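You operate a simulated robot arm through the tools that you are given. There is no shell and no other tool.

You are at the controls of a simulated robot arm. One attempt, no reset.

TASK
Put things in order on the top of the beige drawer chest. At the end: the felt pad stands where the small roller stood; the white film roll (marked "MATT") from the top of the beige drawer chest is on the blue board; the black magnifier stands where the white film roll stood; the small roller is in the blue parts tray; whatever was shut is shut again. Leave all else as you found it, and nothing knocked over. Set down upright: film roll.
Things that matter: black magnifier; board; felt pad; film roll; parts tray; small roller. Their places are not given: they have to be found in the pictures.

The check looks at the end state, three seconds after you hand in, the way a careful person would. Anything else that was tipped, shoved, dropped, spilled or broken makes it a failure.

THE ROBOT
A 7-joint arm with a two-finger parallel gripper, fixed in place. Base frame: the origin is at the foot of the arm, x ahead of it, y to its left, z up; the work surface is at about z = 0. Readings come in m, degrees, newtons and seconds.
With the tool pointing down near the work surface it reaches from about 0.22 to 0.58 m from the base axis. Its first joint turns from -66.0 to 66.0 degrees. Payload 2.5 kg.
Tool frame: the origin (TCP) lies between the finger pads and is the grasp point; the fingertips stand 0.023 m ahead of it; z points along the fingers, y is the line along which they close. The gripper opens to 0.094 m. The fingers are 0.038 m wide and 0.01 m thick; the gripper's body (0.054 by 0.096 m) begins 0.039 m behind the TCP.
Orientation is that of the tool frame in the base frame, as [roll, pitch, yaw] about the fixed x, y, z axes, in that order (R = Rz(yaw) Ry(pitch) Rx(roll)). With the fingers straight down and closing along the base's y, the tool's x points along the base's -x, its y along +y and its z along -z.

THE INTERFACE
- The arm moves only by the tool drive_tool. Its argument "plan" is a list of rows, each a list of 7 numbers: the gripper command, from -1 (fully open) to 1 (shut), values between in proportion, then the shift along the tool's x, y, z in units of 25 mm (1.0 is 25 mm), then the turn, a rotation vector about the tool's x, y, z in units of 6 degrees (1.0 is 6 degrees). In form: [[claw, tx, ty, tz, rx, ry, rz], ...]. A call has 1 to 20 rows; each row shifts and turns the commanded pose from where the row before left it, along the tool's axes as they then stand. A call with a number of a shift or a turn outside -1 to 1 is refused whole. Each row takes 0.2 s and may step no farther than 0.05 m and 8.6 degrees from the row before; otherwise, or with a gripper value out of range, the whole call is refused. Where a pose cannot be reached the arm comes as near as it can. A force on the tool above 40 N (or 10 N above the force at the start of the call, whichever is more), or a blocked arm, ends the call early, and 0.2 s more pass. The fingers move at their own pace (about 0.108 m/s each) and stop on an object; they squeeze with about 40 N. The grip force told is the motor's: it shows also when the fingers shut on nothing. Time passes only in rows, and 0.2 s behind the last, so rows that do not move let the fingers close. It gives the time, the measured TCP pose, the force on the tool (base axes), the opening and the grip force at its end, in the units of the frame above (readings bear some noise), with the torque about the TCP (base axes, N m) and any sound that the robot's microphone picked up, and new pictures: "pictures" is both (left out), scene, wrist or none.
- Cameras (640 x 400 px; columns grow to the right, rows downward): "scene" is fixed at [0.1098, -0.4036, 0.5523]; the picture's right is [0.88, -0.47, 0.00], its down [-0.27, -0.51, -0.81] and it looks along [0.38, 0.72, -0.58] (base axes); focal length 294 px, centre (320, 200). "wrist" rides on the gripper at [0.086, 0.016, -0.074] in the tool frame; the picture's right is [-0.18, 0.98, 0.00], its down [-0.58, -0.11, -0.81] and it looks along [-0.79, -0.15, 0.59] (tool axes); focal length 243 px, centre (320, 200).
- point_at(camera, pixels): for up to 12 pixels [column, row] of the newest picture of that camera ("zoom" is the newest enlarged one), the place [x, y, z] in the base frame of the surface seen there, good to about 0.002 m, but the place of the scene camera against the robot may be out by one fixed shift of up to 0.012 m in any direction. No time passes.
- inspect(camera, box): a new picture of the part [left, top, right, bottom] of that camera's present view, enlarged. No time passes.
- finish_job(): hands the job in; it is judged then, once.

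Unless the task says otherwise, let go and move clear before handing in.

The tools are called by a JSON object that holds its "api" and its "payload". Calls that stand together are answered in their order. drive_tool: Moves the arm, as the interface text tells. Its arguments: {"type":"object","properties":{"plan":{"type":"array","items":{"type":"array","items":{"type":"number"}}},"pictures":{"type":"string","enum":["both","scene","wrist","none"]}},"required":["plan"]} The other tools are called the same way: point_at (camera, pixels) gives the place of the surface under pixels of a picture; inspect (camera, box) takes an enlarged picture of a part of a camera's view; finish_job () hands the job in.

At the start:

```text
clock: 0.0
ee_pos: [0.3256, -0.0536, 0.3191]
ee_rot: [-180.0, 0.0, -179.9]
force: [0.8, 0.0, 0.3]
wrist_torque: [0.01, -0.01, 0.01]
grip_width: 0.0939
finger_force: 0.1
```

scene: 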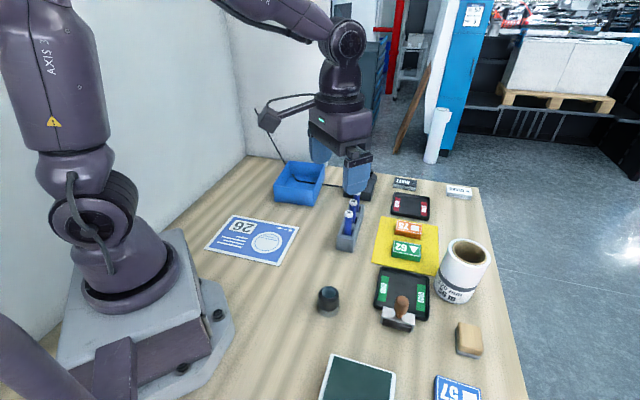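
wrist: 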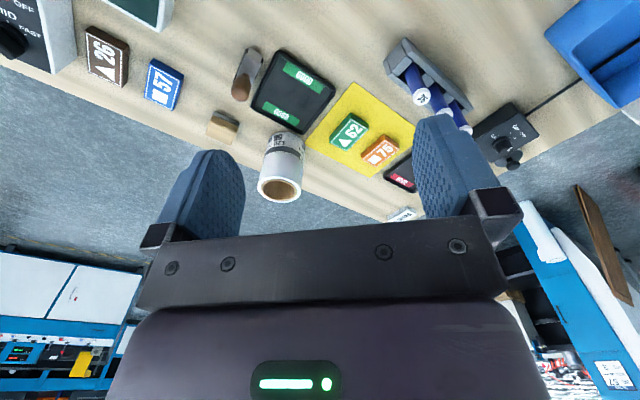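

The scene picture shows a white film roll near (462,270), a beige block near (468,338), a black cylinder at (328,298), a stamp-like item at (400,310), a blue sheet "26" at (252,240) and a blue tray at (300,183). I'll enlarge the parts before moving.

{"api": "inspect", "payload": {"camera": "scene", "box": [340, 160, 540, 285]}}

{"api": "inspect", "payload": {"camera": "scene", "box": [290, 270, 530, 400]}}

{"api": "inspect", "payload": {"camera": "scene", "box": [190, 140, 390, 270]}}

{"api": "inspect", "payload": {"camera": "wrist", "box": [0, 0, 320, 200]}}

{"api": "inspect", "payload": {"camera": "wrist", "box": [320, 0, 640, 200]}}

```text
3.20 times, centred on (440, 222) of scene
```

zoom: 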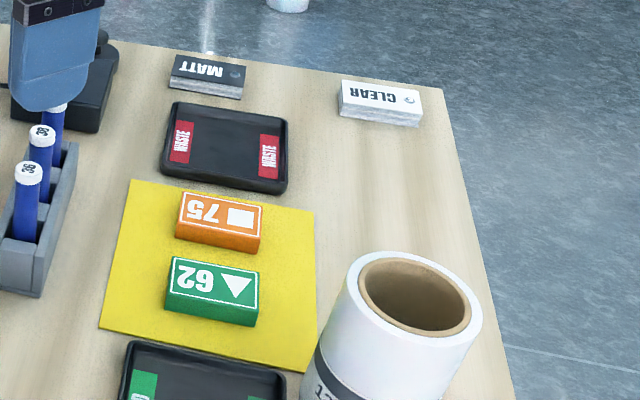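

```text
2.67 times, centred on (410, 335) of scene
```

zoom: 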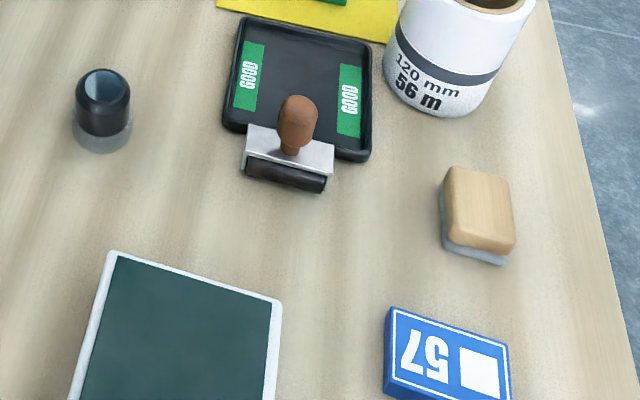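

```text
3.08 times, centred on (290, 205) of scene
```

zoom: 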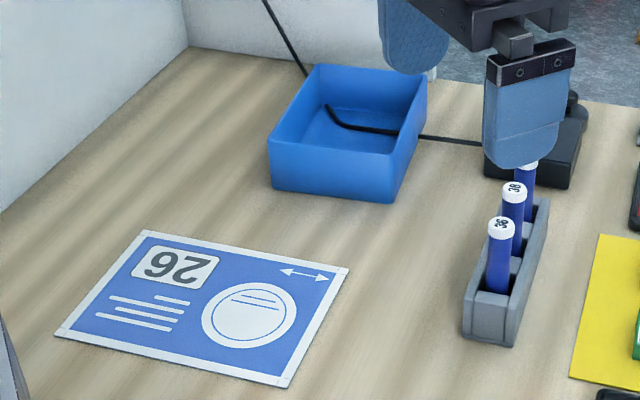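

```text
2.00 times, centred on (160, 100) of wrist
```

zoom: 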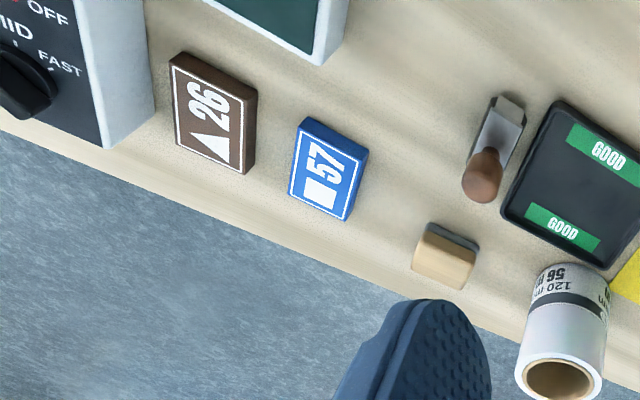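

```text
2.00 times, centred on (480, 100) of wrist
```

zoom: 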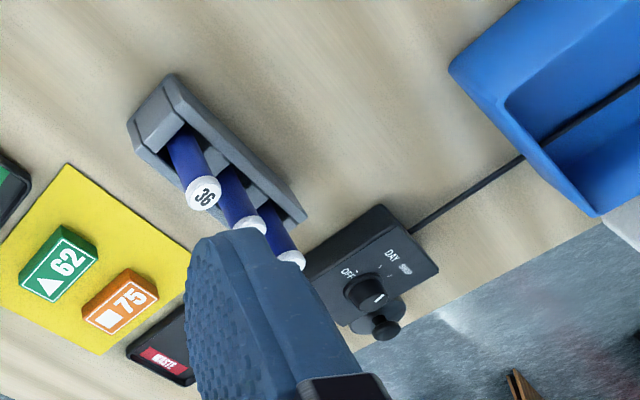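

The items look like: small roller (wood handle) at scene (400,312), felt pad (beige block) at (468,338), magnifier (loupe) at (328,298), film roll at (462,270), blue tray at (300,183). I'll measure the places and then look around for the beige drawer chest and any other film roll.

{"api": "point_at", "payload": {"camera": "scene", "pixels": [[328, 290], [403, 303], [400, 320], [468, 330], [468, 352], [467, 250], [455, 297], [252, 240], [300, 190], [360, 375], [457, 385], [420, 205]]}}

{"api": "point_at", "payload": {"camera": "wrist", "pixels": [[240, 92], [222, 130], [280, 185], [283, 140], [107, 55], [163, 83], [30, 40], [140, 10], [605, 80], [430, 80], [505, 130], [380, 120]]}}

```text
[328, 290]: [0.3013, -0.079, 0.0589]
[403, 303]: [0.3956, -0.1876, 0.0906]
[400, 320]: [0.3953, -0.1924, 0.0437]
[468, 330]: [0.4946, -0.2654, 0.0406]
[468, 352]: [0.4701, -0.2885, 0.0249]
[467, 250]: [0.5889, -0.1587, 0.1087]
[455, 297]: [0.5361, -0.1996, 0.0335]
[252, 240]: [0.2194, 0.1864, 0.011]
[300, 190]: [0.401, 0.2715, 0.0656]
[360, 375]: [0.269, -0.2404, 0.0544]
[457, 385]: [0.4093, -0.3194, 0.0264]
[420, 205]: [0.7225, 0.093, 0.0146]
```

```text
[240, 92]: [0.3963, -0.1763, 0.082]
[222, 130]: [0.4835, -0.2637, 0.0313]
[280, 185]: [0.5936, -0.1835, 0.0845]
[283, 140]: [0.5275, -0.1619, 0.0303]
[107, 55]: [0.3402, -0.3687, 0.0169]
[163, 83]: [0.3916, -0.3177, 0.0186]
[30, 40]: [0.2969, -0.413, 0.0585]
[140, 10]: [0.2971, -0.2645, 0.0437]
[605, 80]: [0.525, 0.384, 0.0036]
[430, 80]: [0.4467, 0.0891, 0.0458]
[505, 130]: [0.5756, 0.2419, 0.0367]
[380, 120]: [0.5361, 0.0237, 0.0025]
```

The wrist and scene cameras disagree by about 1 cm in height, so I'll trust the wrist camera. Next I'll rise and yaw the tool to look towards -y for the chest, any drawer and other rolls.

{"api": "drive_tool", "payload": {"plan": [[-1, 0, 0, -0.6, 0, 0, 1], [-1, 0, 0, -0.6, 0, 0, 1], [-1, 0, 0, -0.6, 0, 0, 1], [-1, 0, 0, -0.6, 0, 0, 1], [-1, 0, 0, 0, 0, 0, 1], [-1, 0, 0, 0, 0, 0, 1], [-1, 0, 0, 0, 0, 0, 1], [-1, 0, 0, 0, 0, 0, 1], [-1, 0, 0, 0, 0, 0, 1], [-1, 0, 0, 0, 0, 0, 1]], "pictures": "both"}}

```text
clock: 2.2
ee_pos: [0.3251, -0.0537, 0.3811]
ee_rot: [180.0, 0.0, 119.9]
force: [0.1, 0.2, -0.9]
wrist_torque: [-0.01, 0.03, 0.04]
grip_width: 0.0939
finger_force: 0.1
```

scene: 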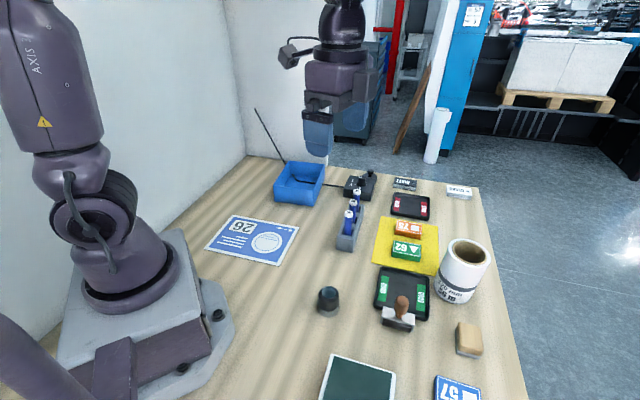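
wrist: 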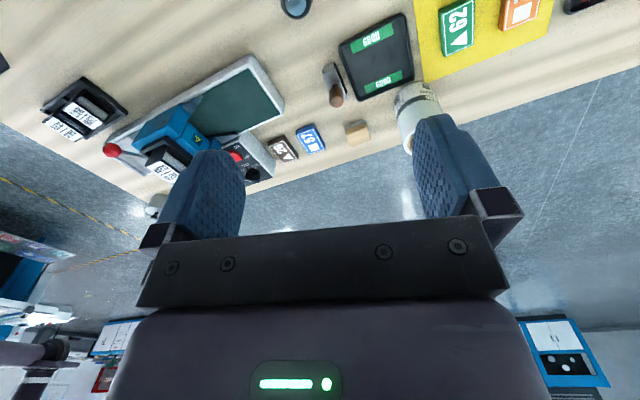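

The wrist picture now shows a green-topped machine with a blue unit and a red-knobbed lever at (110,150), plus a dark box with labels at (80,115). I'll enlarge them.

{"api": "inspect", "payload": {"camera": "wrist", "box": [30, 50, 190, 150]}}

{"api": "inspect", "payload": {"camera": "wrist", "box": [90, 50, 330, 200]}}

{"api": "inspect", "payload": {"camera": "wrist", "box": [260, 0, 580, 200]}}

{"api": "inspect", "payload": {"camera": "scene", "box": [420, 225, 510, 320]}}

```text
4.00 times, centred on (110, 100) of wrist
```

zoom: 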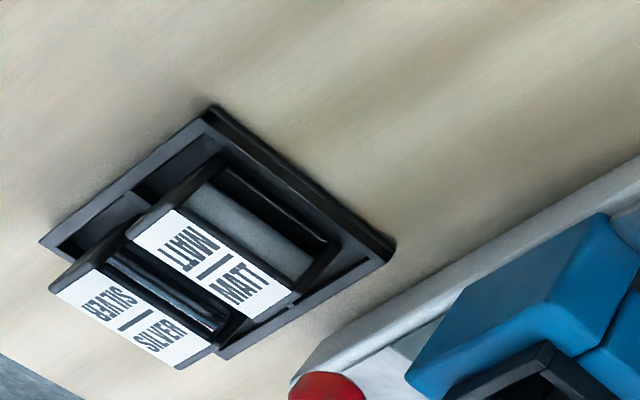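

```text
2.67 times, centred on (210, 125) of wrist
```

zoom: 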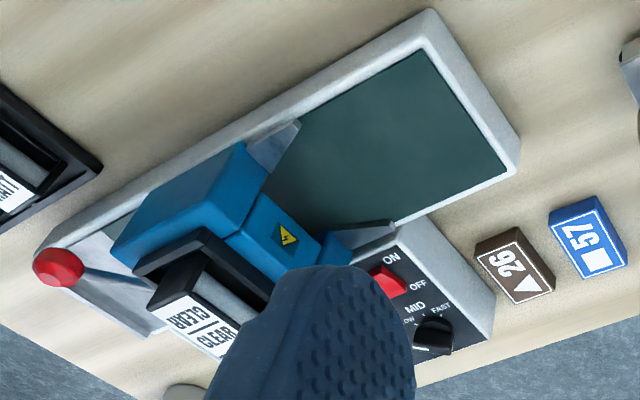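

```text
2.00 times, centred on (420, 100) of wrist
```

zoom: 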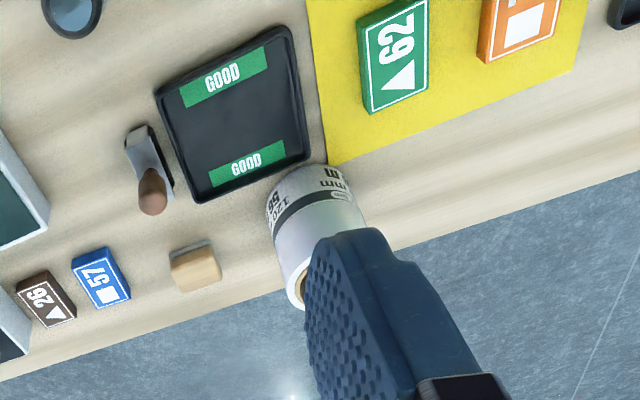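

```text
4.21 times, centred on (465, 272) of scene
```

zoom: 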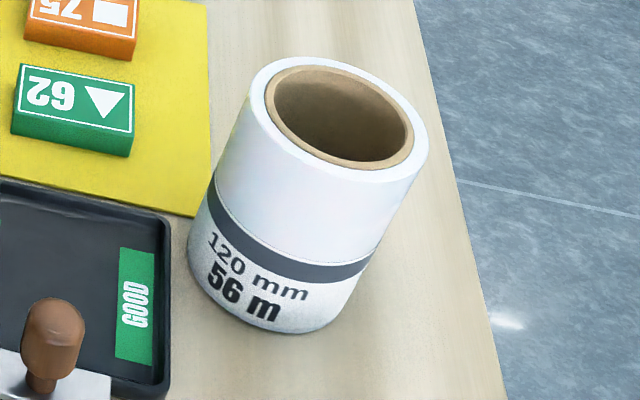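

Near -y there's a printer-like machine with a "CLEAR" cassette and a holder with "MATT"/"SILVER" cassettes. I haven't seen a drawer chest yet, so I'll keep turning towards -y/-x and tilt to see more.

{"api": "drive_tool", "payload": {"plan": [[-1, 0, 0, 0, 0, 0, 1], [-1, 0, 0, 0, 0, 0, 1], [-1, 0, 0, 0, 0, 0, 1], [-1, 0, 0, 0, 0, 0, 1], [-1, 0, 0, 0, 0, 0, 1], [-1, 0, 0, 0, 0, 0, 1], [-1, 0, 0, 0, 0, 0, 1]], "pictures": "wrist"}}

```text
clock: 3.8
ee_pos: [0.3252, -0.0534, 0.3807]
ee_rot: [179.9, -0.1, 77.9]
force: [-1.1, -0.2, -0.7]
wrist_torque: [-0.01, -0.02, -0.02]
grip_width: 0.0942
finger_force: 0.0
```

wrist: 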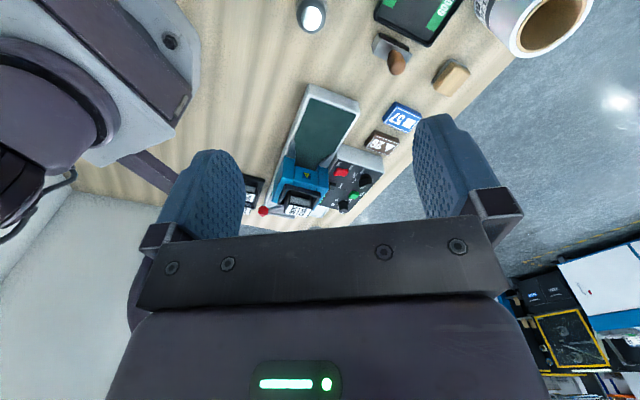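

Towards -y the wooden surface ends with the machine; no chest there. I'll turn back the other way to see the +y side.

{"api": "drive_tool", "payload": {"plan": [[-1, 0, 0, 0, 0, 0, -1], [-1, 0, 0, 0, 0, 0, -1], [-1, 0, 0, 0, 0, 0, -1], [-1, 0, 0, 0, 0, 0, -1], [-1, 0, 0, 0, 0, 0, -1], [-1, 0, 0, 0, 0, 0, -1], [-1, 0, 0, 0, 0, 0, -1], [-1, 0, 0, 0, 0, 0, -1], [-1, 0, 0, 0, 0, 0, -1], [-1, 0, 0, 0, 0, 0, -1], [-1, 0, 0, 0, 0, 0, -1], [-1, 0, 0, 0, 0, 0, -1], [-1, 0, 0, 0, 0, 0, -1], [-1, 0, 0, 0, 0, 0, -1], [-1, 0, 0, 0, 0, 0, -1], [-1, 0, 0, 0, 0, 0, -1], [-1, 0, 0, 0, 0, 0, -1]], "pictures": "wrist"}}

{"api": "drive_tool", "payload": {"plan": [[-1, 0, 0, 0, 0, 0, -1], [-1, 0, 0, 0, 0, 0, -1], [-1, 0, 0, 0, 0, 0, -1], [-1, 0, 0, 0, 0, 0, -1], [-1, 0, 0, 0, 0, 0, -1], [-1, 0, 0, 0, 0, 0, -1], [-1, 0, 0, 0, 0, 0, -1], [-1, 0, 0, 0, 0, 0, -1]], "pictures": "wrist"}}

```text
clock: 7.4
ee_pos: [0.3249, -0.0521, 0.3816]
ee_rot: [180.0, 0.0, -179.9]
force: [-1.1, 0.6, 0.3]
wrist_torque: [0.02, 0.02, -0.01]
grip_width: 0.0939
finger_force: 0.2
```

wrist: 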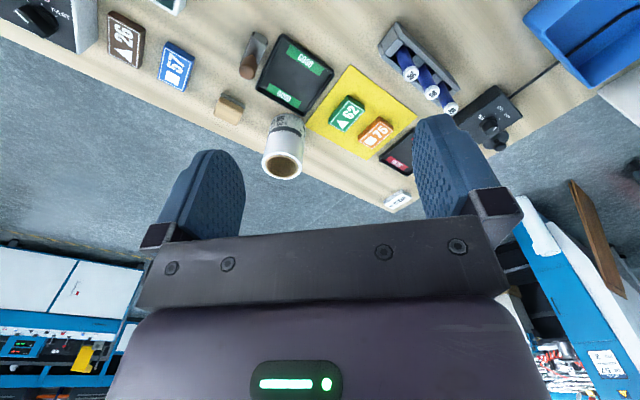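

```text
clock: 9.2
ee_pos: [0.3257, -0.0532, 0.382]
ee_rot: [179.9, -0.1, -131.9]
force: [0.5, 0.1, -0.3]
wrist_torque: [0.03, 0.02, 0.0]
grip_width: 0.0941
finger_force: 0.0
```

wrist: 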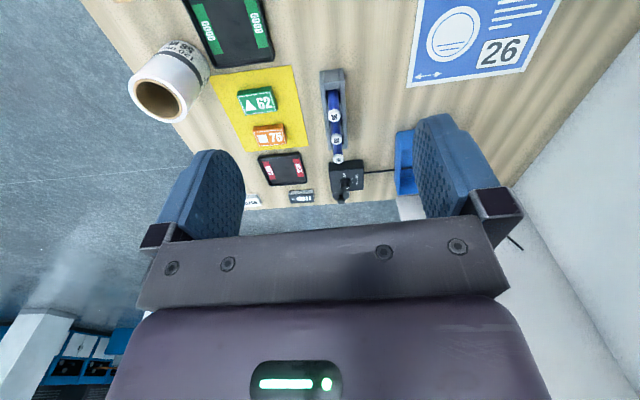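

The whole wooden surface is the chest top; the blue board is the "26" sheet, seen here at (480,40), and no other standing roll is on the surface. I'll turn back to yaw 180 and shift to y≈-0.15 to measure the roll, felt pad and roller with the wrist camera.

{"api": "drive_tool", "payload": {"plan": [[-1, 0, 0, 0, 0, 0, 1], [-1, 0, 0, 0, 0, 0, 1], [-1, 0, 0, 0, 0, 0, 1], [-1, 0, 0, 0, 0, 0, 1], [-1, 0, 0, 0, 0, 0, 1], [-1, 0, 0, 0, 0, 0, 1], [-1, 0, 0, 0, 0, 0, 1], [-1, 0, 0, 0, 0, 0, 1], [-1, 0, -1, 0, 0, 0, 0], [-1, 0, -1, 0, 0, 0, 0], [-1, 0, -1, 0, 0, 0, 0], [-1, 0, -1, 0, 0, 0, 0], [-1, 0, 0, 0, 0, 0, 0]], "pictures": "wrist"}}

```text
clock: 12.0
ee_pos: [0.327, -0.1526, 0.3816]
ee_rot: [-179.9, -0.1, 180.0]
force: [1.0, -0.1, -1.0]
wrist_torque: [0.03, 0.02, -0.03]
grip_width: 0.0944
finger_force: 0.1
```

wrist: 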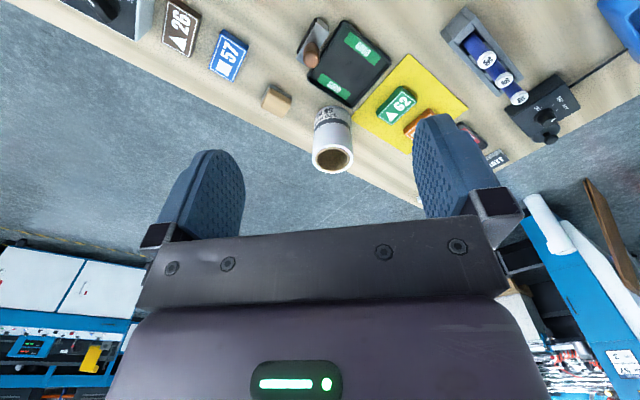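

The roll is at (333,140), felt pad at (277,100), roller at (313,45). I'll tilt the tool about its y so the camera looks more steeply down for accurate measurements.

{"api": "drive_tool", "payload": {"plan": [[-1, 0, 0, 0, 0, 1, 0], [-1, 0, 0, 0, 0, 1, 0], [-1, 0, 0, 0, 0, 1, 0], [-1, 0, 0, 0, 0, 1, 0], [-1, 0, 0, 0, 0, 1, 0], [-1, 0, 0, 0, 0, 0, 0]], "pictures": "wrist"}}

```text
clock: 13.4
ee_pos: [0.3256, -0.1535, 0.3804]
ee_rot: [180.0, -30.1, 180.0]
force: [-0.1, 0.8, 0.2]
wrist_torque: [0.02, 0.01, -0.02]
grip_width: 0.0942
finger_force: 0.0
```

wrist: 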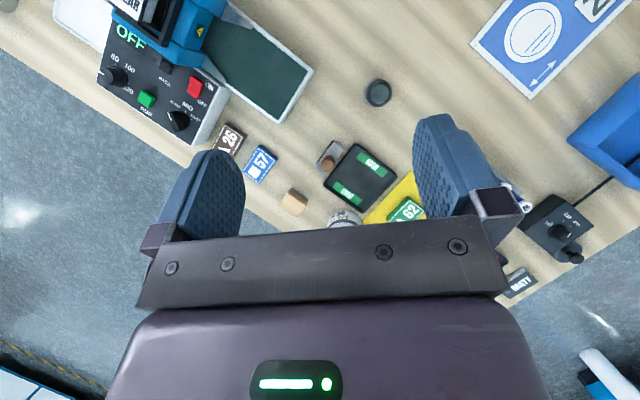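

Good near-overhead view: loupe at (378,93), roller at (328,155), felt pad at (294,201), board upper right. I'll zoom in and measure.

{"api": "inspect", "payload": {"camera": "wrist", "box": [260, 60, 420, 160]}}

{"api": "inspect", "payload": {"camera": "wrist", "box": [250, 130, 410, 230]}}

{"api": "point_at", "payload": {"camera": "zoom", "pixels": [[315, 130], [300, 70], [255, 110], [320, 60], [180, 250], [230, 295], [140, 285], [160, 330], [185, 285], [130, 260], [450, 120], [340, 350]]}}

```text
4.00 times, centred on (340, 110) of wrist
```

zoom: 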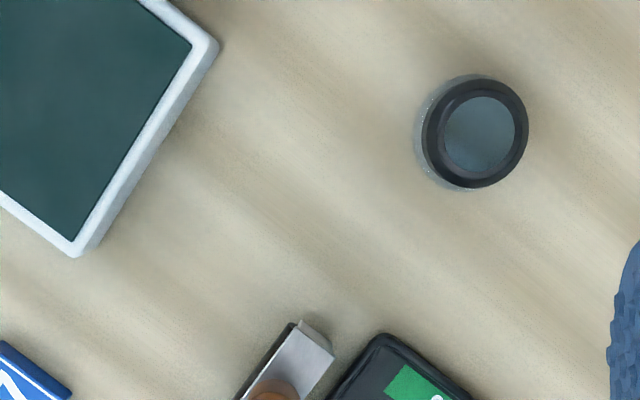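

```text
4.00 times, centred on (330, 180) of wrist
```

zoom: 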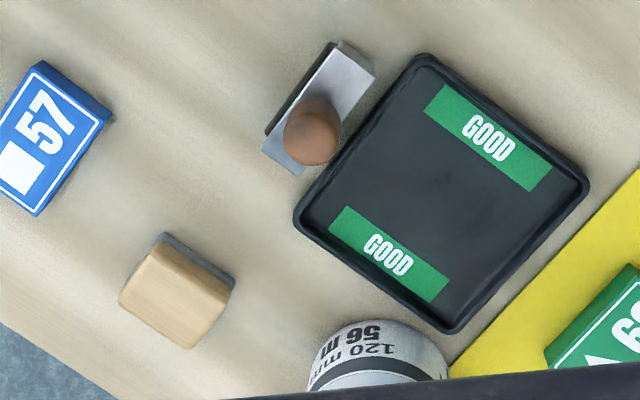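

```text
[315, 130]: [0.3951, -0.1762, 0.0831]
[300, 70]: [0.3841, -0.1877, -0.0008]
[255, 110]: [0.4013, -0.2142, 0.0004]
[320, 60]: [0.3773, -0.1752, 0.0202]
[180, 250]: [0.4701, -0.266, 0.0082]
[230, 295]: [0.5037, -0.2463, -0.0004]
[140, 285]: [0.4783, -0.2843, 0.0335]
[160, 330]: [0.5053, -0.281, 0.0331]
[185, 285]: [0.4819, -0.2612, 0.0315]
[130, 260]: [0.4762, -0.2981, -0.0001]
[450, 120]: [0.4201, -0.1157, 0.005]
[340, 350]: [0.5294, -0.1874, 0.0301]
```

The zoom gives the roller and felt pad clearly; I'll read off more corner points from this zoom.

{"api": "point_at", "payload": {"camera": "zoom", "pixels": [[338, 60], [368, 72], [330, 80], [355, 90], [300, 165], [272, 150], [312, 130], [295, 130], [335, 130], [345, 45], [268, 130], [285, 162]]}}

{"api": "point_at", "payload": {"camera": "zoom", "pixels": [[162, 250], [225, 280], [190, 340], [125, 300], [175, 290], [165, 237], [233, 272], [118, 305], [310, 380], [375, 330], [445, 370], [345, 375]]}}

{"api": "point_at", "payload": {"camera": "zoom", "pixels": [[425, 60], [300, 220], [450, 325], [583, 185], [430, 180], [60, 75], [110, 115], [35, 205], [545, 360], [455, 372], [630, 190], [20, 170]]}}

```text
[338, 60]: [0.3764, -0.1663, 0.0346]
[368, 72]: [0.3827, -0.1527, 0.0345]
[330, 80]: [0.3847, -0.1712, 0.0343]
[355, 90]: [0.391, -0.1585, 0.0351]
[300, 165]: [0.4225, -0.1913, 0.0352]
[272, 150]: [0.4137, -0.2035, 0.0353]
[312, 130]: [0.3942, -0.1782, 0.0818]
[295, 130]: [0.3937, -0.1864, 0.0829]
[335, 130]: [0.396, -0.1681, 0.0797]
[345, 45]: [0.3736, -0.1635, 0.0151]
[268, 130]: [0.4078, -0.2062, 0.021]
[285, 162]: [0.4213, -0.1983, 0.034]
```

```text
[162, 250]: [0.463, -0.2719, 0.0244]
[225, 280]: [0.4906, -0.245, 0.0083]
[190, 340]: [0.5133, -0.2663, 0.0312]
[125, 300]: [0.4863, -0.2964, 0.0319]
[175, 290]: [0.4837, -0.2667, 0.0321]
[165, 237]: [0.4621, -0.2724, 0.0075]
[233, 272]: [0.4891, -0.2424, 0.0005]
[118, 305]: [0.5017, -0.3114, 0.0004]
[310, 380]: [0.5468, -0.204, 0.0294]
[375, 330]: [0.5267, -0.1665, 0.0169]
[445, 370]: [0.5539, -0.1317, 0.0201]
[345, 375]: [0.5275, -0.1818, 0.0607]
```

```text
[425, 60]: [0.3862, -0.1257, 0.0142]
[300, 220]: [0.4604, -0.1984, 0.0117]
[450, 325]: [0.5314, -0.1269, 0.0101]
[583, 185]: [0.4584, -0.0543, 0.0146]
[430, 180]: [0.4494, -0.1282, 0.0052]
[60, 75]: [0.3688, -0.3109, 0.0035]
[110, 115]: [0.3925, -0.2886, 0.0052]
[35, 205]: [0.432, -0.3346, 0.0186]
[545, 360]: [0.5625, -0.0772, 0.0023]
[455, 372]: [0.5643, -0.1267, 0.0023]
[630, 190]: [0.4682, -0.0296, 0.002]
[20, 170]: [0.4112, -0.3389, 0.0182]
```

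I now have roller centre ≈(0.397,-0.179), felt pad ≈(0.488,-0.269), GOOD tray edges at 45°. Next I'll measure the loupe and the blue board at upper right.

{"api": "inspect", "payload": {"camera": "wrist", "box": [350, 70, 410, 115]}}

{"api": "point_at", "payload": {"camera": "zoom", "pixels": [[300, 250], [300, 130], [200, 250], [300, 365], [400, 250], [180, 330], [190, 380], [300, 160], [300, 340], [215, 250], [395, 250], [150, 200]]}}

{"api": "inspect", "payload": {"camera": "wrist", "box": [460, 0, 640, 112]}}

```text
8.89 times, centred on (380, 92) of wrist
```

zoom: 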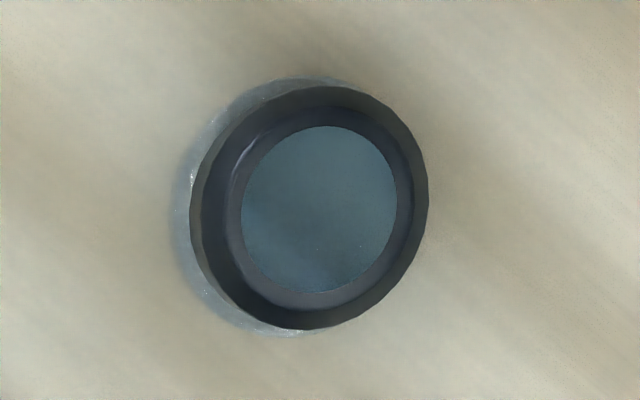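

```text
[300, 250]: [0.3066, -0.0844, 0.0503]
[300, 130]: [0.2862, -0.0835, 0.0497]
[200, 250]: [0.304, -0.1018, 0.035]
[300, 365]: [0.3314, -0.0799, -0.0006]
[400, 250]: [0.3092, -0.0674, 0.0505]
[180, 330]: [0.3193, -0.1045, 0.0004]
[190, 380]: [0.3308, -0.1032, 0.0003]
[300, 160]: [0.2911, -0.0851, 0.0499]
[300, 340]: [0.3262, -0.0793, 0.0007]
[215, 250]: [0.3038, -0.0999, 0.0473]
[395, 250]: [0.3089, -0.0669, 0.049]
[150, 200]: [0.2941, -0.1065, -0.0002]
```

```text
3.56 times, centred on (550, 56) of wrist
```

zoom: 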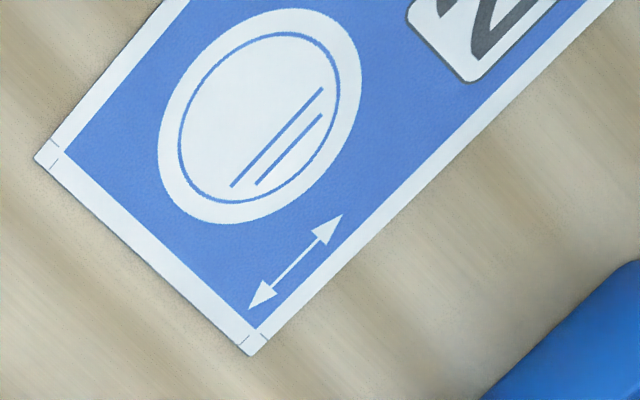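

The loupe is 0.05 m tall with centre ≈(0.300,-0.083). Now the board corners from this zoom.

{"api": "point_at", "payload": {"camera": "zoom", "pixels": [[38, 157], [252, 352], [260, 115], [165, 160], [355, 70], [265, 12], [240, 220], [160, 5], [605, 5], [520, 80], [440, 130], [490, 20]]}}

{"api": "drive_tool", "payload": {"plan": [[-1, 0, 1, 0, 0, 0, 0], [-1, 0, 1, 0, 0, 0, 0], [-1, 0, 1, 0, 0, 0, 0], [-1, 0, 1, 0, 0, 0, 0], [-1, 0, 1, 0, 0, 0, 0], [-1, 0, 1, 0, 0, 0, 0], [-1, 0, 1, 0, 0, 0, 0], [-1, 0, 1, 0, 0, 0, 0], [-1, 0, 1, 0, 0, 0, 0], [-1, 0, 1, 0, 0, 0, 0], [-1, 0, 1, 0, 0, 0, 0], [-1, 0, 0, 0, 0, 0, 0]], "pictures": "both"}}

```text
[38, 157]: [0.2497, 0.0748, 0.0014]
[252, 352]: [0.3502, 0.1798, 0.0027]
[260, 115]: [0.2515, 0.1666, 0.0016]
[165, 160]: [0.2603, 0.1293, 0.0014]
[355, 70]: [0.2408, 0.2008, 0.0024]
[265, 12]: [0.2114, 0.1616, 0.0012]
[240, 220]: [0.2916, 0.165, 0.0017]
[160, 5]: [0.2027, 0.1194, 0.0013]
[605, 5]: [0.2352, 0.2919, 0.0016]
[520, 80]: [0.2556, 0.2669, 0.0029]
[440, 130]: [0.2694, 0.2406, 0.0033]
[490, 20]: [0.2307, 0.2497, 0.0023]
```

```text
clock: 16.0
ee_pos: [0.3252, 0.1225, 0.3807]
ee_rot: [179.9, -30.0, -180.0]
force: [0.4, 0.4, 0.6]
wrist_torque: [-0.02, 0.01, -0.04]
grip_width: 0.094
finger_force: 0.0
```

scene: 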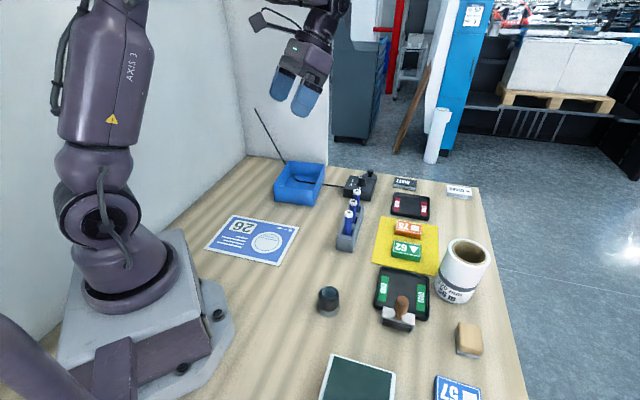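
wrist: 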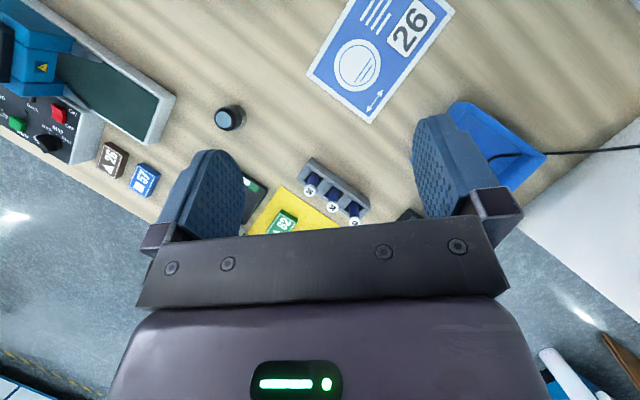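

The board lies flat (z≈0.002) with its drawn circle centred near (0.2515,0.167), radius ≈0.038, well reachable. The blue tray is half hidden behind the right finger, so I'll rotate the yaw a bit to see it.

{"api": "drive_tool", "payload": {"plan": [[-1, 0, 0, 0, 0, -1, 0], [-1, 0, 0, 0, 0, -1, 0], [-1, 0, 0, 0, 0, -1, 0], [-1, 0, 0, 0, 0, -1, 0], [-1, 0, 0, 0, 0, -1, 0], [-1, 0, 0, 0, 0, 0, -1], [-1, 0, 0, 0, 0, 0, -1], [-1, 0, 0, 0, 0, 0, -1], [-1, 0, 0, 0, 0, 0, -1], [-1, 0, 0, 0, 0, 0, -1], [-1, 0, 0, 0, 0, 0, -1], [-1, 0, 0, 0, 0, 1, 0], [-1, 0, 0, 0, 0, 1, 0], [-1, 0, 0, 0, 0, 1, 0], [-1, 0, 0, 0, 0, 0, 0]], "pictures": "wrist"}}

```text
clock: 19.2
ee_pos: [0.3252, 0.1227, 0.3809]
ee_rot: [179.9, -18.1, -144.0]
force: [-0.3, 0.4, 0.4]
wrist_torque: [-0.01, 0.03, 0.0]
grip_width: 0.0944
finger_force: 0.0
```

wrist: 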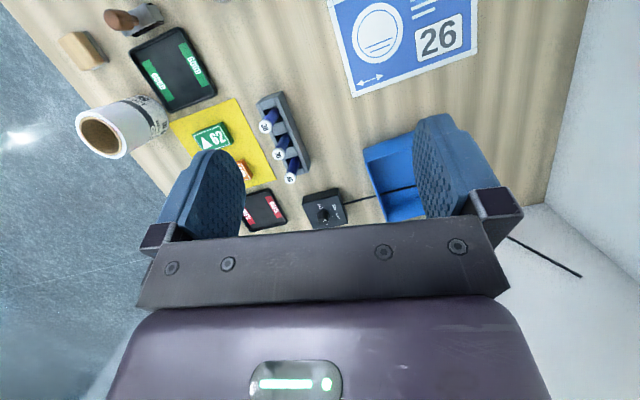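

The tray now sits at (400,165), still partly hidden. I'll zoom here and turn another 18°.

{"api": "drive_tool", "payload": {"plan": [[-1, 0, 0, 0, 0, -1, 0], [-1, 0, 0, 0, 0, -1, 0], [-1, 0, 0, 0, 0, -1, 0], [-1, 0, 0, 0, 0, 0, -1], [-1, 0, 0, 0, 0, 0, -1], [-1, 0, 0, 0, 0, 0, -1], [-1, 0, 0, 0, 0, 0, -1], [-1, 0, 0, 0, 0, 1, 0], [-1, 0, 0, 0, 0, 1, 0], [-1, 0, 0, 0, 0, 1, 0], [-1, 0, 0, 0, 0, 0, 0]], "pictures": "wrist"}}

{"api": "inspect", "payload": {"camera": "wrist", "box": [250, 110, 410, 210]}}

```text
clock: 21.6
ee_pos: [0.3255, 0.1227, 0.3814]
ee_rot: [180.0, -18.1, -120.1]
force: [-0.6, 0.3, 0.0]
wrist_torque: [0.0, 0.0, 0.02]
grip_width: 0.094
finger_force: 0.0
```

wrist: 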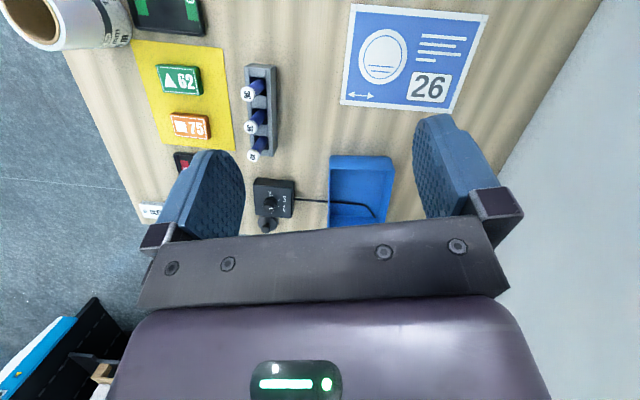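

```text
4.00 times, centred on (330, 160) of wrist
```

zoom: 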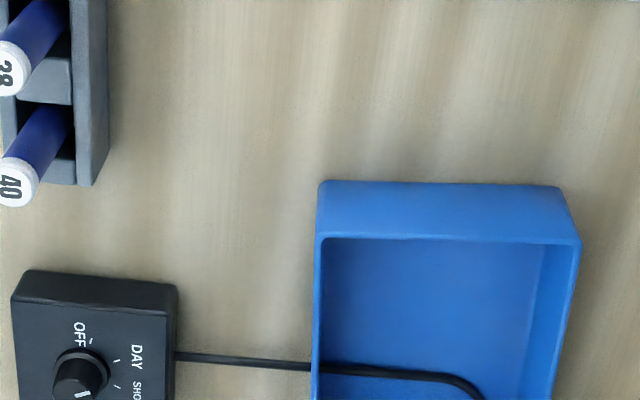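

The tray is visible between the fingers, with the cable crossing into it. I'll measure its rim, floor and the cable height.

{"api": "point_at", "payload": {"camera": "zoom", "pixels": [[322, 185], [558, 190], [322, 235], [578, 240], [440, 290], [400, 340], [400, 370], [465, 380], [330, 366], [250, 358], [560, 340], [440, 215]]}}

{"api": "point_at", "payload": {"camera": "scene", "pixels": [[273, 178], [287, 161], [326, 165], [310, 185], [300, 178], [306, 182], [293, 192], [320, 187]]}}

```text
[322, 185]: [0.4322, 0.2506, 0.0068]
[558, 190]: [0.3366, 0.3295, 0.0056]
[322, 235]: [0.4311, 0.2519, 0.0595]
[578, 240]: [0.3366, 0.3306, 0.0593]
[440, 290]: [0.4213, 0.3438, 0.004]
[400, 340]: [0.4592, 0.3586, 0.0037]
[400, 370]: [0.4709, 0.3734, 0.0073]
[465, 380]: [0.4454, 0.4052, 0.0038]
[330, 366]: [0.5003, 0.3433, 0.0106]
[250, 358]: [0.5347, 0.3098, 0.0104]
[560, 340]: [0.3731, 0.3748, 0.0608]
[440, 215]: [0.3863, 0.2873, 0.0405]
```

```text
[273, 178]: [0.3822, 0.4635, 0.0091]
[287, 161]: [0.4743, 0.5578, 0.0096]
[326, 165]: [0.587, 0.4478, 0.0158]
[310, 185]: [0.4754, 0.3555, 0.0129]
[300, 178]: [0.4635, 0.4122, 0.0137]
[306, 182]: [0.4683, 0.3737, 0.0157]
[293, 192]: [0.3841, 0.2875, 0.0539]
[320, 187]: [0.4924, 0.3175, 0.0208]
```

The tray's front wall runs from ≈(0.432,0.251) to (0.337,0.330), height 0.06, floor ≈0.004; the spot about (0.413,0.325) on the tray floor is free and reachable, with the cable farther back. Now I'll go and look at the film roll closely, first untilting and turning to yaw 163.

{"api": "drive_tool", "payload": {"plan": [[-1, 0, 0, 0, 0, -1, 0], [-1, 0, 0, 0, 0, -1, 0], [-1, 0, 0, 0, 0, -1, 0], [-1, 0, 0, 0, 0, 0, 1], [-1, 0, 0, 0, 0, 0, 1], [-1, 0, 0, 0, 0, 0, 1], [-1, 0, 0, 0, 0, 0, 1], [-1, 0, 0, 0, 0, 0, 1], [-1, 0, 0, 0, 0, 0, 1], [-1, 0, 0, 0, 0, 0, 1], [-1, 0, 0, 0, 0, 0, 1], [-1, 0, 0, 0, 0, 0, 1], [-1, 0, 0, 0, 0, 0, 1], [-1, 0, 0, 0, 0, 0, 1], [-1, 0, 0, 0, 0, 0, 1], [-1, 0, 0, 0, 0, 0, 0.83]], "pictures": "none"}}

{"api": "drive_tool", "payload": {"plan": [[-1, -0.866, -0.855, 0.2, 0, 0, 0], [-1, -0.866, -0.855, 0.2, 0, 0, 0], [-1, -0.866, -0.855, 0.2, 0, 0, 0], [-1, -0.866, -0.855, 0.2, 0, 0, 0], [-1, -0.866, -0.855, 0.2, 0, 0, 0], [-1, -0.866, -0.855, 0.2, 0, 0, 0], [-1, -0.866, -0.855, 0.2, 0, 0, 0], [-1, -0.866, -0.855, 0.2, 0, 0, 0], [-1, -0.866, -0.855, 0.2, 0, 0, 0], [-1, -0.866, -0.855, 0.2, 0, 0, 0], [-1, 0, 0, 0, 0, 0, 0]], "pictures": "both"}}

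```text
clock: 25.0
ee_pos: [0.3258, 0.1211, 0.3811]
ee_rot: [-180.0, 0.1, 162.9]
force: [-0.4, -0.3, -0.5]
wrist_torque: [0.0, -0.01, -0.03]
grip_width: 0.0938
finger_force: 0.0
```

```text
clock: 27.4
ee_pos: [0.4705, -0.1471, 0.3298]
ee_rot: [-180.0, -0.1, 163.0]
force: [-0.4, 0.5, 0.8]
wrist_torque: [-0.04, 0.02, 0.0]
grip_width: 0.0943
finger_force: 0.0
```

scene: 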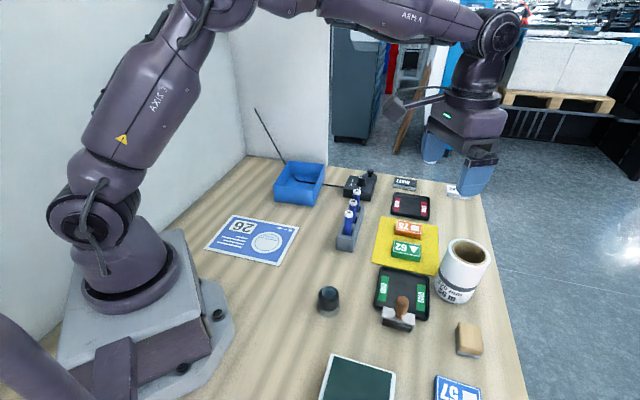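
wrist: 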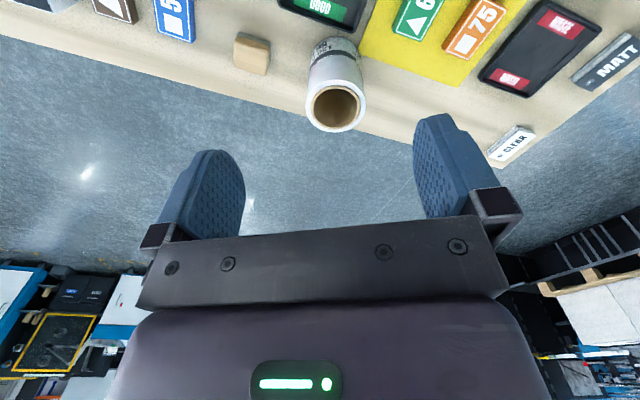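

The roll's top rim is clearly seen around (336,108). I'll zoom in there and fit the rim circle and the base.

{"api": "inspect", "payload": {"camera": "wrist", "box": [286, 30, 386, 140]}}

{"api": "point_at", "payload": {"camera": "wrist", "pixels": [[309, 105], [363, 105], [336, 130], [336, 83], [317, 87], [356, 87], [316, 121], [354, 122], [310, 70], [360, 70], [334, 50], [336, 70]]}}

```text
3.64 times, centred on (336, 85) of wrist
```

zoom: 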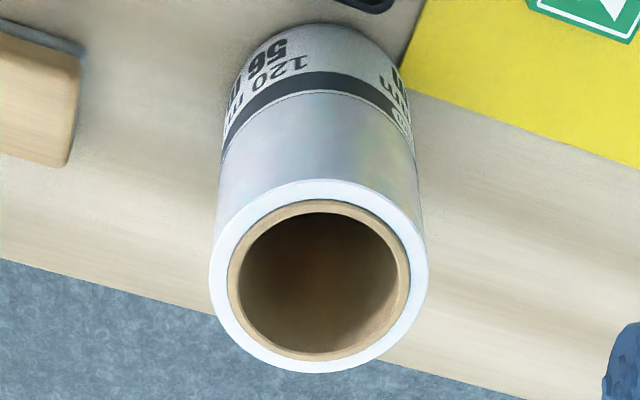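

```text
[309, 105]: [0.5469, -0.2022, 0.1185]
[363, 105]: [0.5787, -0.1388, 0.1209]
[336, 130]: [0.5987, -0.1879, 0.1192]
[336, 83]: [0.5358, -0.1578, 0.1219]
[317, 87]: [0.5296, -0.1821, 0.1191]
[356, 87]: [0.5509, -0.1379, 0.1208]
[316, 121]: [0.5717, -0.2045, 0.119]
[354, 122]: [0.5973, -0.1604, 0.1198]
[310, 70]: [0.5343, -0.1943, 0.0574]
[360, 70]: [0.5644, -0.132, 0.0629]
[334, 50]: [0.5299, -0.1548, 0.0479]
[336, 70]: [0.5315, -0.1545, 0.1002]
```

The roll is 0.12 m tall, radius ≈0.037, centred near (0.5635,-0.1715), i.e. r≈0.589. I'll move above it at z=0.17 (fingertips clear of its top) and see whether the straight-down pose is reached.

{"api": "drive_tool", "payload": {"plan": [[-1, -0.48, 0.019, 0.8, 0, 0, 0], [-1, -0.48, 0.019, 0.8, 0, 0, 0], [-1, -0.48, 0.019, 0.8, 0, 0, 0], [-1, -0.48, 0.019, 0.8, 0, 0, 0], [-1, -0.48, 0.019, 0.8, 0, 0, 0], [-1, -0.48, 0.019, 0.8, 0, 0, 0], [-1, -0.48, 0.019, 0.8, 0, 0, 0], [-1, -0.48, 0.019, 0.8, 0, 0, 0], [-1, 0, 0, 0, 0, 0, 0], [-1, 0, 0, 0, 0, 0, 0]], "pictures": "both"}}

```text
clock: 29.6
ee_pos: [0.5631, -0.1698, 0.1697]
ee_rot: [-180.0, 0.0, 163.0]
force: [0.0, 0.0, -0.5]
wrist_torque: [0.0, 0.0, 0.0]
grip_width: 0.0939
finger_force: 0.0
```

scene: 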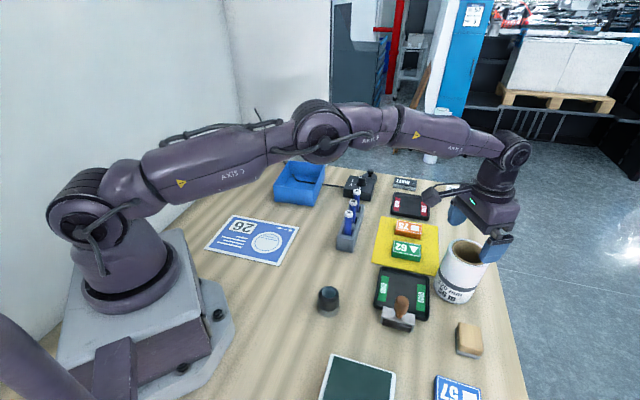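
wrist: 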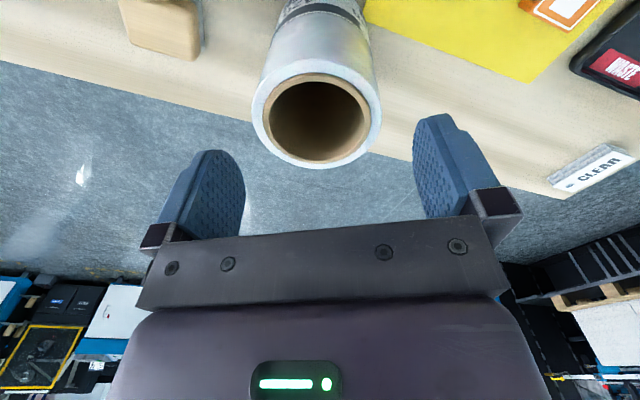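

The pose is reached; the rim is at (316,115) between fingers. I'll re-measure the rim at close range before descending.

{"api": "point_at", "payload": {"camera": "wrist", "pixels": [[257, 115], [378, 110], [318, 164], [312, 63], [270, 80], [361, 75], [275, 150], [365, 145], [190, 48], [140, 48], [170, 10], [250, 105]]}}

```text
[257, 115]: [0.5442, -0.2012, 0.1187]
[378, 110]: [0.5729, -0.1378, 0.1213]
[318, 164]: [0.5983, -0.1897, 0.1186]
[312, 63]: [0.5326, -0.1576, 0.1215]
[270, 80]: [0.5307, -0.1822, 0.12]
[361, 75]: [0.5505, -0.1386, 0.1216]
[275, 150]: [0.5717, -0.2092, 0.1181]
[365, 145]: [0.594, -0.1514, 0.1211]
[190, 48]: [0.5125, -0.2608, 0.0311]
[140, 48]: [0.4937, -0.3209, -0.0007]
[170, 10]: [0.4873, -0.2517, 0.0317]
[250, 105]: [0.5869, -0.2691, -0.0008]
```

Fitted centre ≈(0.5625,-0.171), so the tool is within about 1 mm. I'll descend to TCP z≈0.092 with open fingers.

{"api": "drive_tool", "payload": {"plan": [[-1, 0, -0.05, 0.6, 0, 0, 0], [-1, 0, 0, 0.6, 0, 0, 0], [-1, 0, 0, 0.6, 0, 0, 0], [-1, 0, 0, 0.6, 0, 0, 0], [-1, 0, 0, 0.7, 0, 0, 0], [-1, 0, 0, 0, 0, 0, 0]], "pictures": "both"}}

```text
clock: 31.0
ee_pos: [0.5627, -0.1719, 0.0934]
ee_rot: [-179.9, 0.0, 163.0]
force: [0.4, 0.4, -0.3]
wrist_torque: [0.0, -0.02, 0.02]
grip_width: 0.0941
finger_force: 0.1
```

scene: 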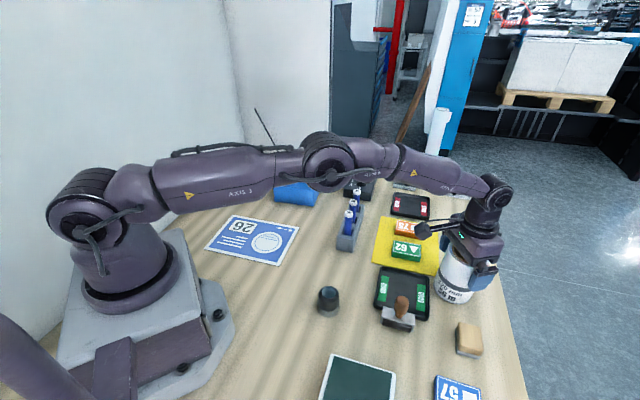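
wrist: 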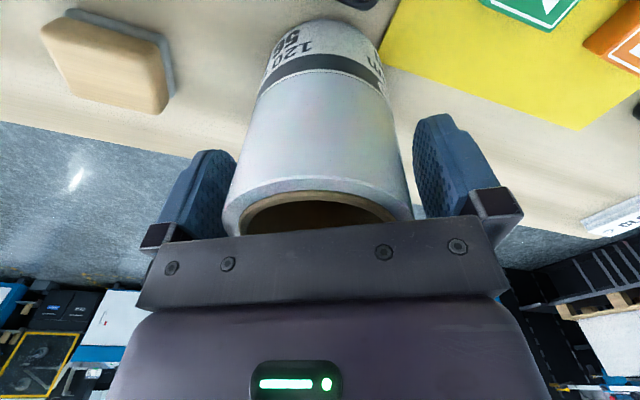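

The roll's upper end is between the fingers, body just above its top. Closing the gripper now.

{"api": "drive_tool", "payload": {"plan": [[1, 0, 0, 0, 0, 0, 0], [1, 0, 0, 0, 0, 0, 0], [1, 0, 0, 0, 0, 0, 0]], "pictures": "wrist"}}

```text
clock: 31.8
ee_pos: [0.5633, -0.1712, 0.095]
ee_rot: [179.9, 0.1, 163.0]
force: [1.8, 2.6, 2.4]
wrist_torque: [0.51, -0.25, -0.09]
grip_width: 0.0818
finger_force: 39.9
```

wrist: 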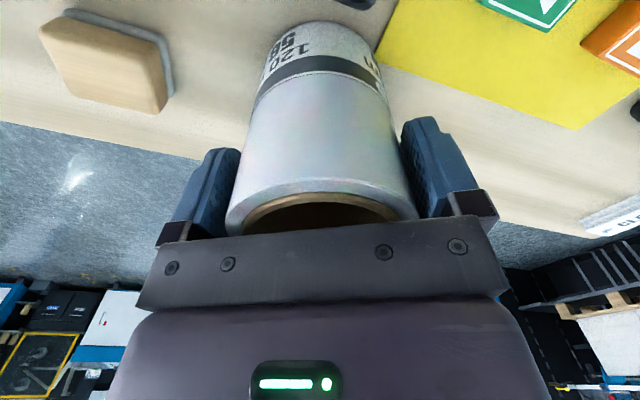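

Gripped at 0.082 m width with 40 N. I'll lift slowly at first and check.

{"api": "drive_tool", "payload": {"plan": [[1, 0, 0, -0.2, 0, 0, 0], [1, 0, 0, -0.3, 0, 0, 0], [1, 0, 0, -0.5, 0, 0, 0], [1, 0, 0, -0.5, 0, 0, 0], [1, 0, 0, -0.5, 0, 0, 0]], "pictures": "both"}}

```text
clock: 33.0
ee_pos: [0.5618, -0.172, 0.1438]
ee_rot: [-180.0, 0.0, 163.0]
force: [0.3, -0.3, -3.5]
wrist_torque: [0.05, 0.04, -0.01]
grip_width: 0.0816
finger_force: 40.3
```

scene: 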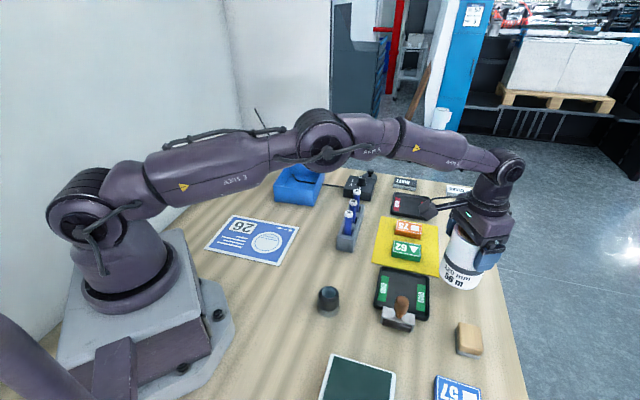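
wrist: 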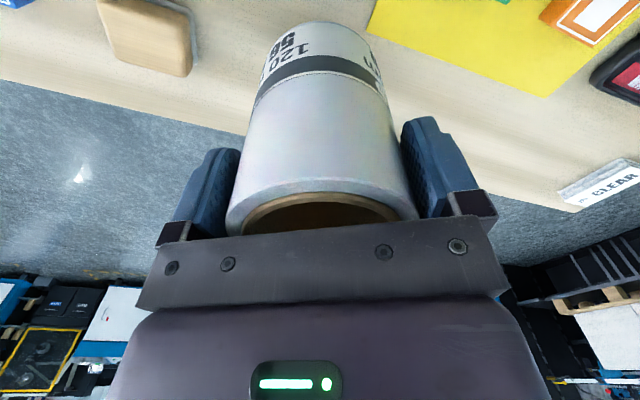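

Roll lifted upright (grip steady, ~0.35 kg). I'll raise to z≈0.24 and carry it to above the board circle at (0.2515,0.167).

{"api": "drive_tool", "payload": {"plan": [[1, 0, 0, -1, 0, 0, 0], [1, 0, 0, -1, 0, 0, 0], [1, 0, 0, -1, 0, 0, 0], [1, 0, 0, -1, 0, 0, 0], [1, 0.989, 0.583, 0, 0, 0, 0], [1, 0.989, 0.583, 0, 0, 0, 0], [1, 0.989, 0.583, 0, 0, 0, 0], [1, 0.989, 0.583, 0, 0, 0, 0], [1, 0.989, 0.583, 0, 0, 0, 0], [1, 0.989, 0.583, 0, 0, 0, 0], [1, 0.989, 0.583, 0, 0, 0, 0], [1, 0.989, 0.583, 0, 0, 0, 0], [1, 0.989, 0.583, 0, 0, 0, 0], [1, 0.989, 0.583, 0, 0, 0, 0], [1, 0.989, 0.583, 0, 0, 0, 0], [1, 0.989, 0.583, 0, 0, 0, 0], [1, 0.989, 0.583, 0, 0, 0, 0], [1, 0.989, 0.583, 0, 0, 0, 0], [1, 0.989, 0.583, 0, 0, 0, 0], [1, 0.989, 0.583, 0, 0, 0, 0]], "pictures": "both"}}

```text
clock: 37.2
ee_pos: [0.2524, 0.1679, 0.244]
ee_rot: [-179.9, 0.0, 163.0]
force: [0.2, -0.5, -2.5]
wrist_torque: [-0.03, 0.01, 0.04]
grip_width: 0.0811
finger_force: 39.6
```

scene: 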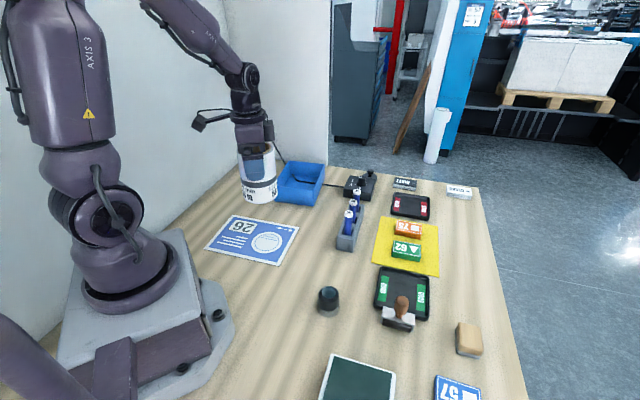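
wrist: 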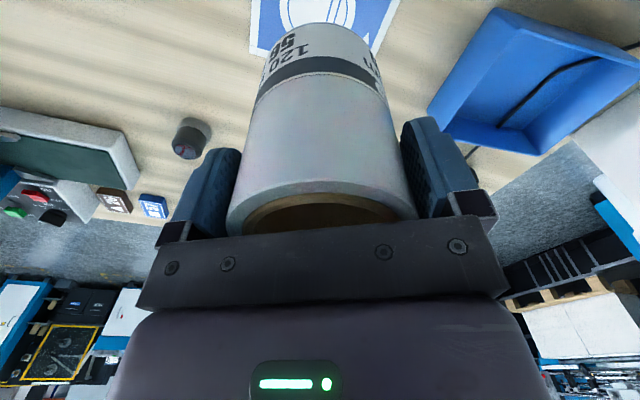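

The roll is above the board circle (board edge visible at (325,10) in wrist). I'll also use this view to measure the blue tray interior, then lower to just above the board.

{"api": "point_at", "payload": {"camera": "wrist", "pixels": [[497, 12], [430, 105], [545, 153], [638, 62], [500, 80], [480, 110], [530, 100], [560, 70], [500, 128], [545, 60], [520, 50], [470, 60]]}}

{"api": "drive_tool", "payload": {"plan": [[1, 0, 0, 0.95, 0, 0, 0], [1, 0, 0, 0.95, 0, 0, 0], [1, 0, 0, 0.95, 0, 0, 0], [1, 0, 0, 0.95, 0, 0, 0], [1, 0, 0, 0.95, 0, 0, 0], [1, 0, 0, 0.85, 0, 0, 0], [1, 0, 0, 0, 0, 0, 0]], "pictures": "both"}}

```text
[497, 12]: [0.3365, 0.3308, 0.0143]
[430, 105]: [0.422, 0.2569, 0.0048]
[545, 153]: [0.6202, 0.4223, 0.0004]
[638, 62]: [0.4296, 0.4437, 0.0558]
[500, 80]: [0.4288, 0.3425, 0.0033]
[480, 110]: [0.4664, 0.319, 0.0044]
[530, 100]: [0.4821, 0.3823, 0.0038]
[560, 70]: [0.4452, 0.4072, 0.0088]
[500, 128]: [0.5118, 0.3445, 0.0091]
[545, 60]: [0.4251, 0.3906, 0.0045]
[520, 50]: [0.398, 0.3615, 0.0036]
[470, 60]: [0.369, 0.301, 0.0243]
```

```text
clock: 38.8
ee_pos: [0.2525, 0.1673, 0.1041]
ee_rot: [180.0, 0.1, 163.0]
force: [0.1, 0.5, -3.0]
wrist_torque: [-0.01, 0.02, -0.01]
grip_width: 0.0814
finger_force: 40.5
```

scene: 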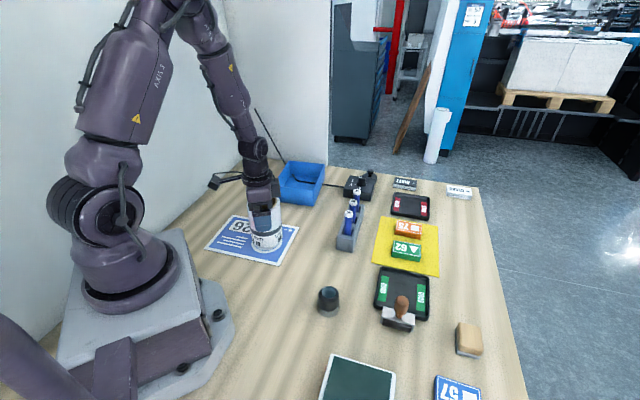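
wrist: 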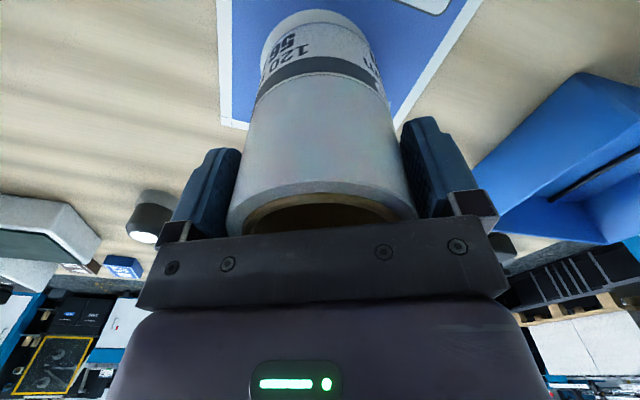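

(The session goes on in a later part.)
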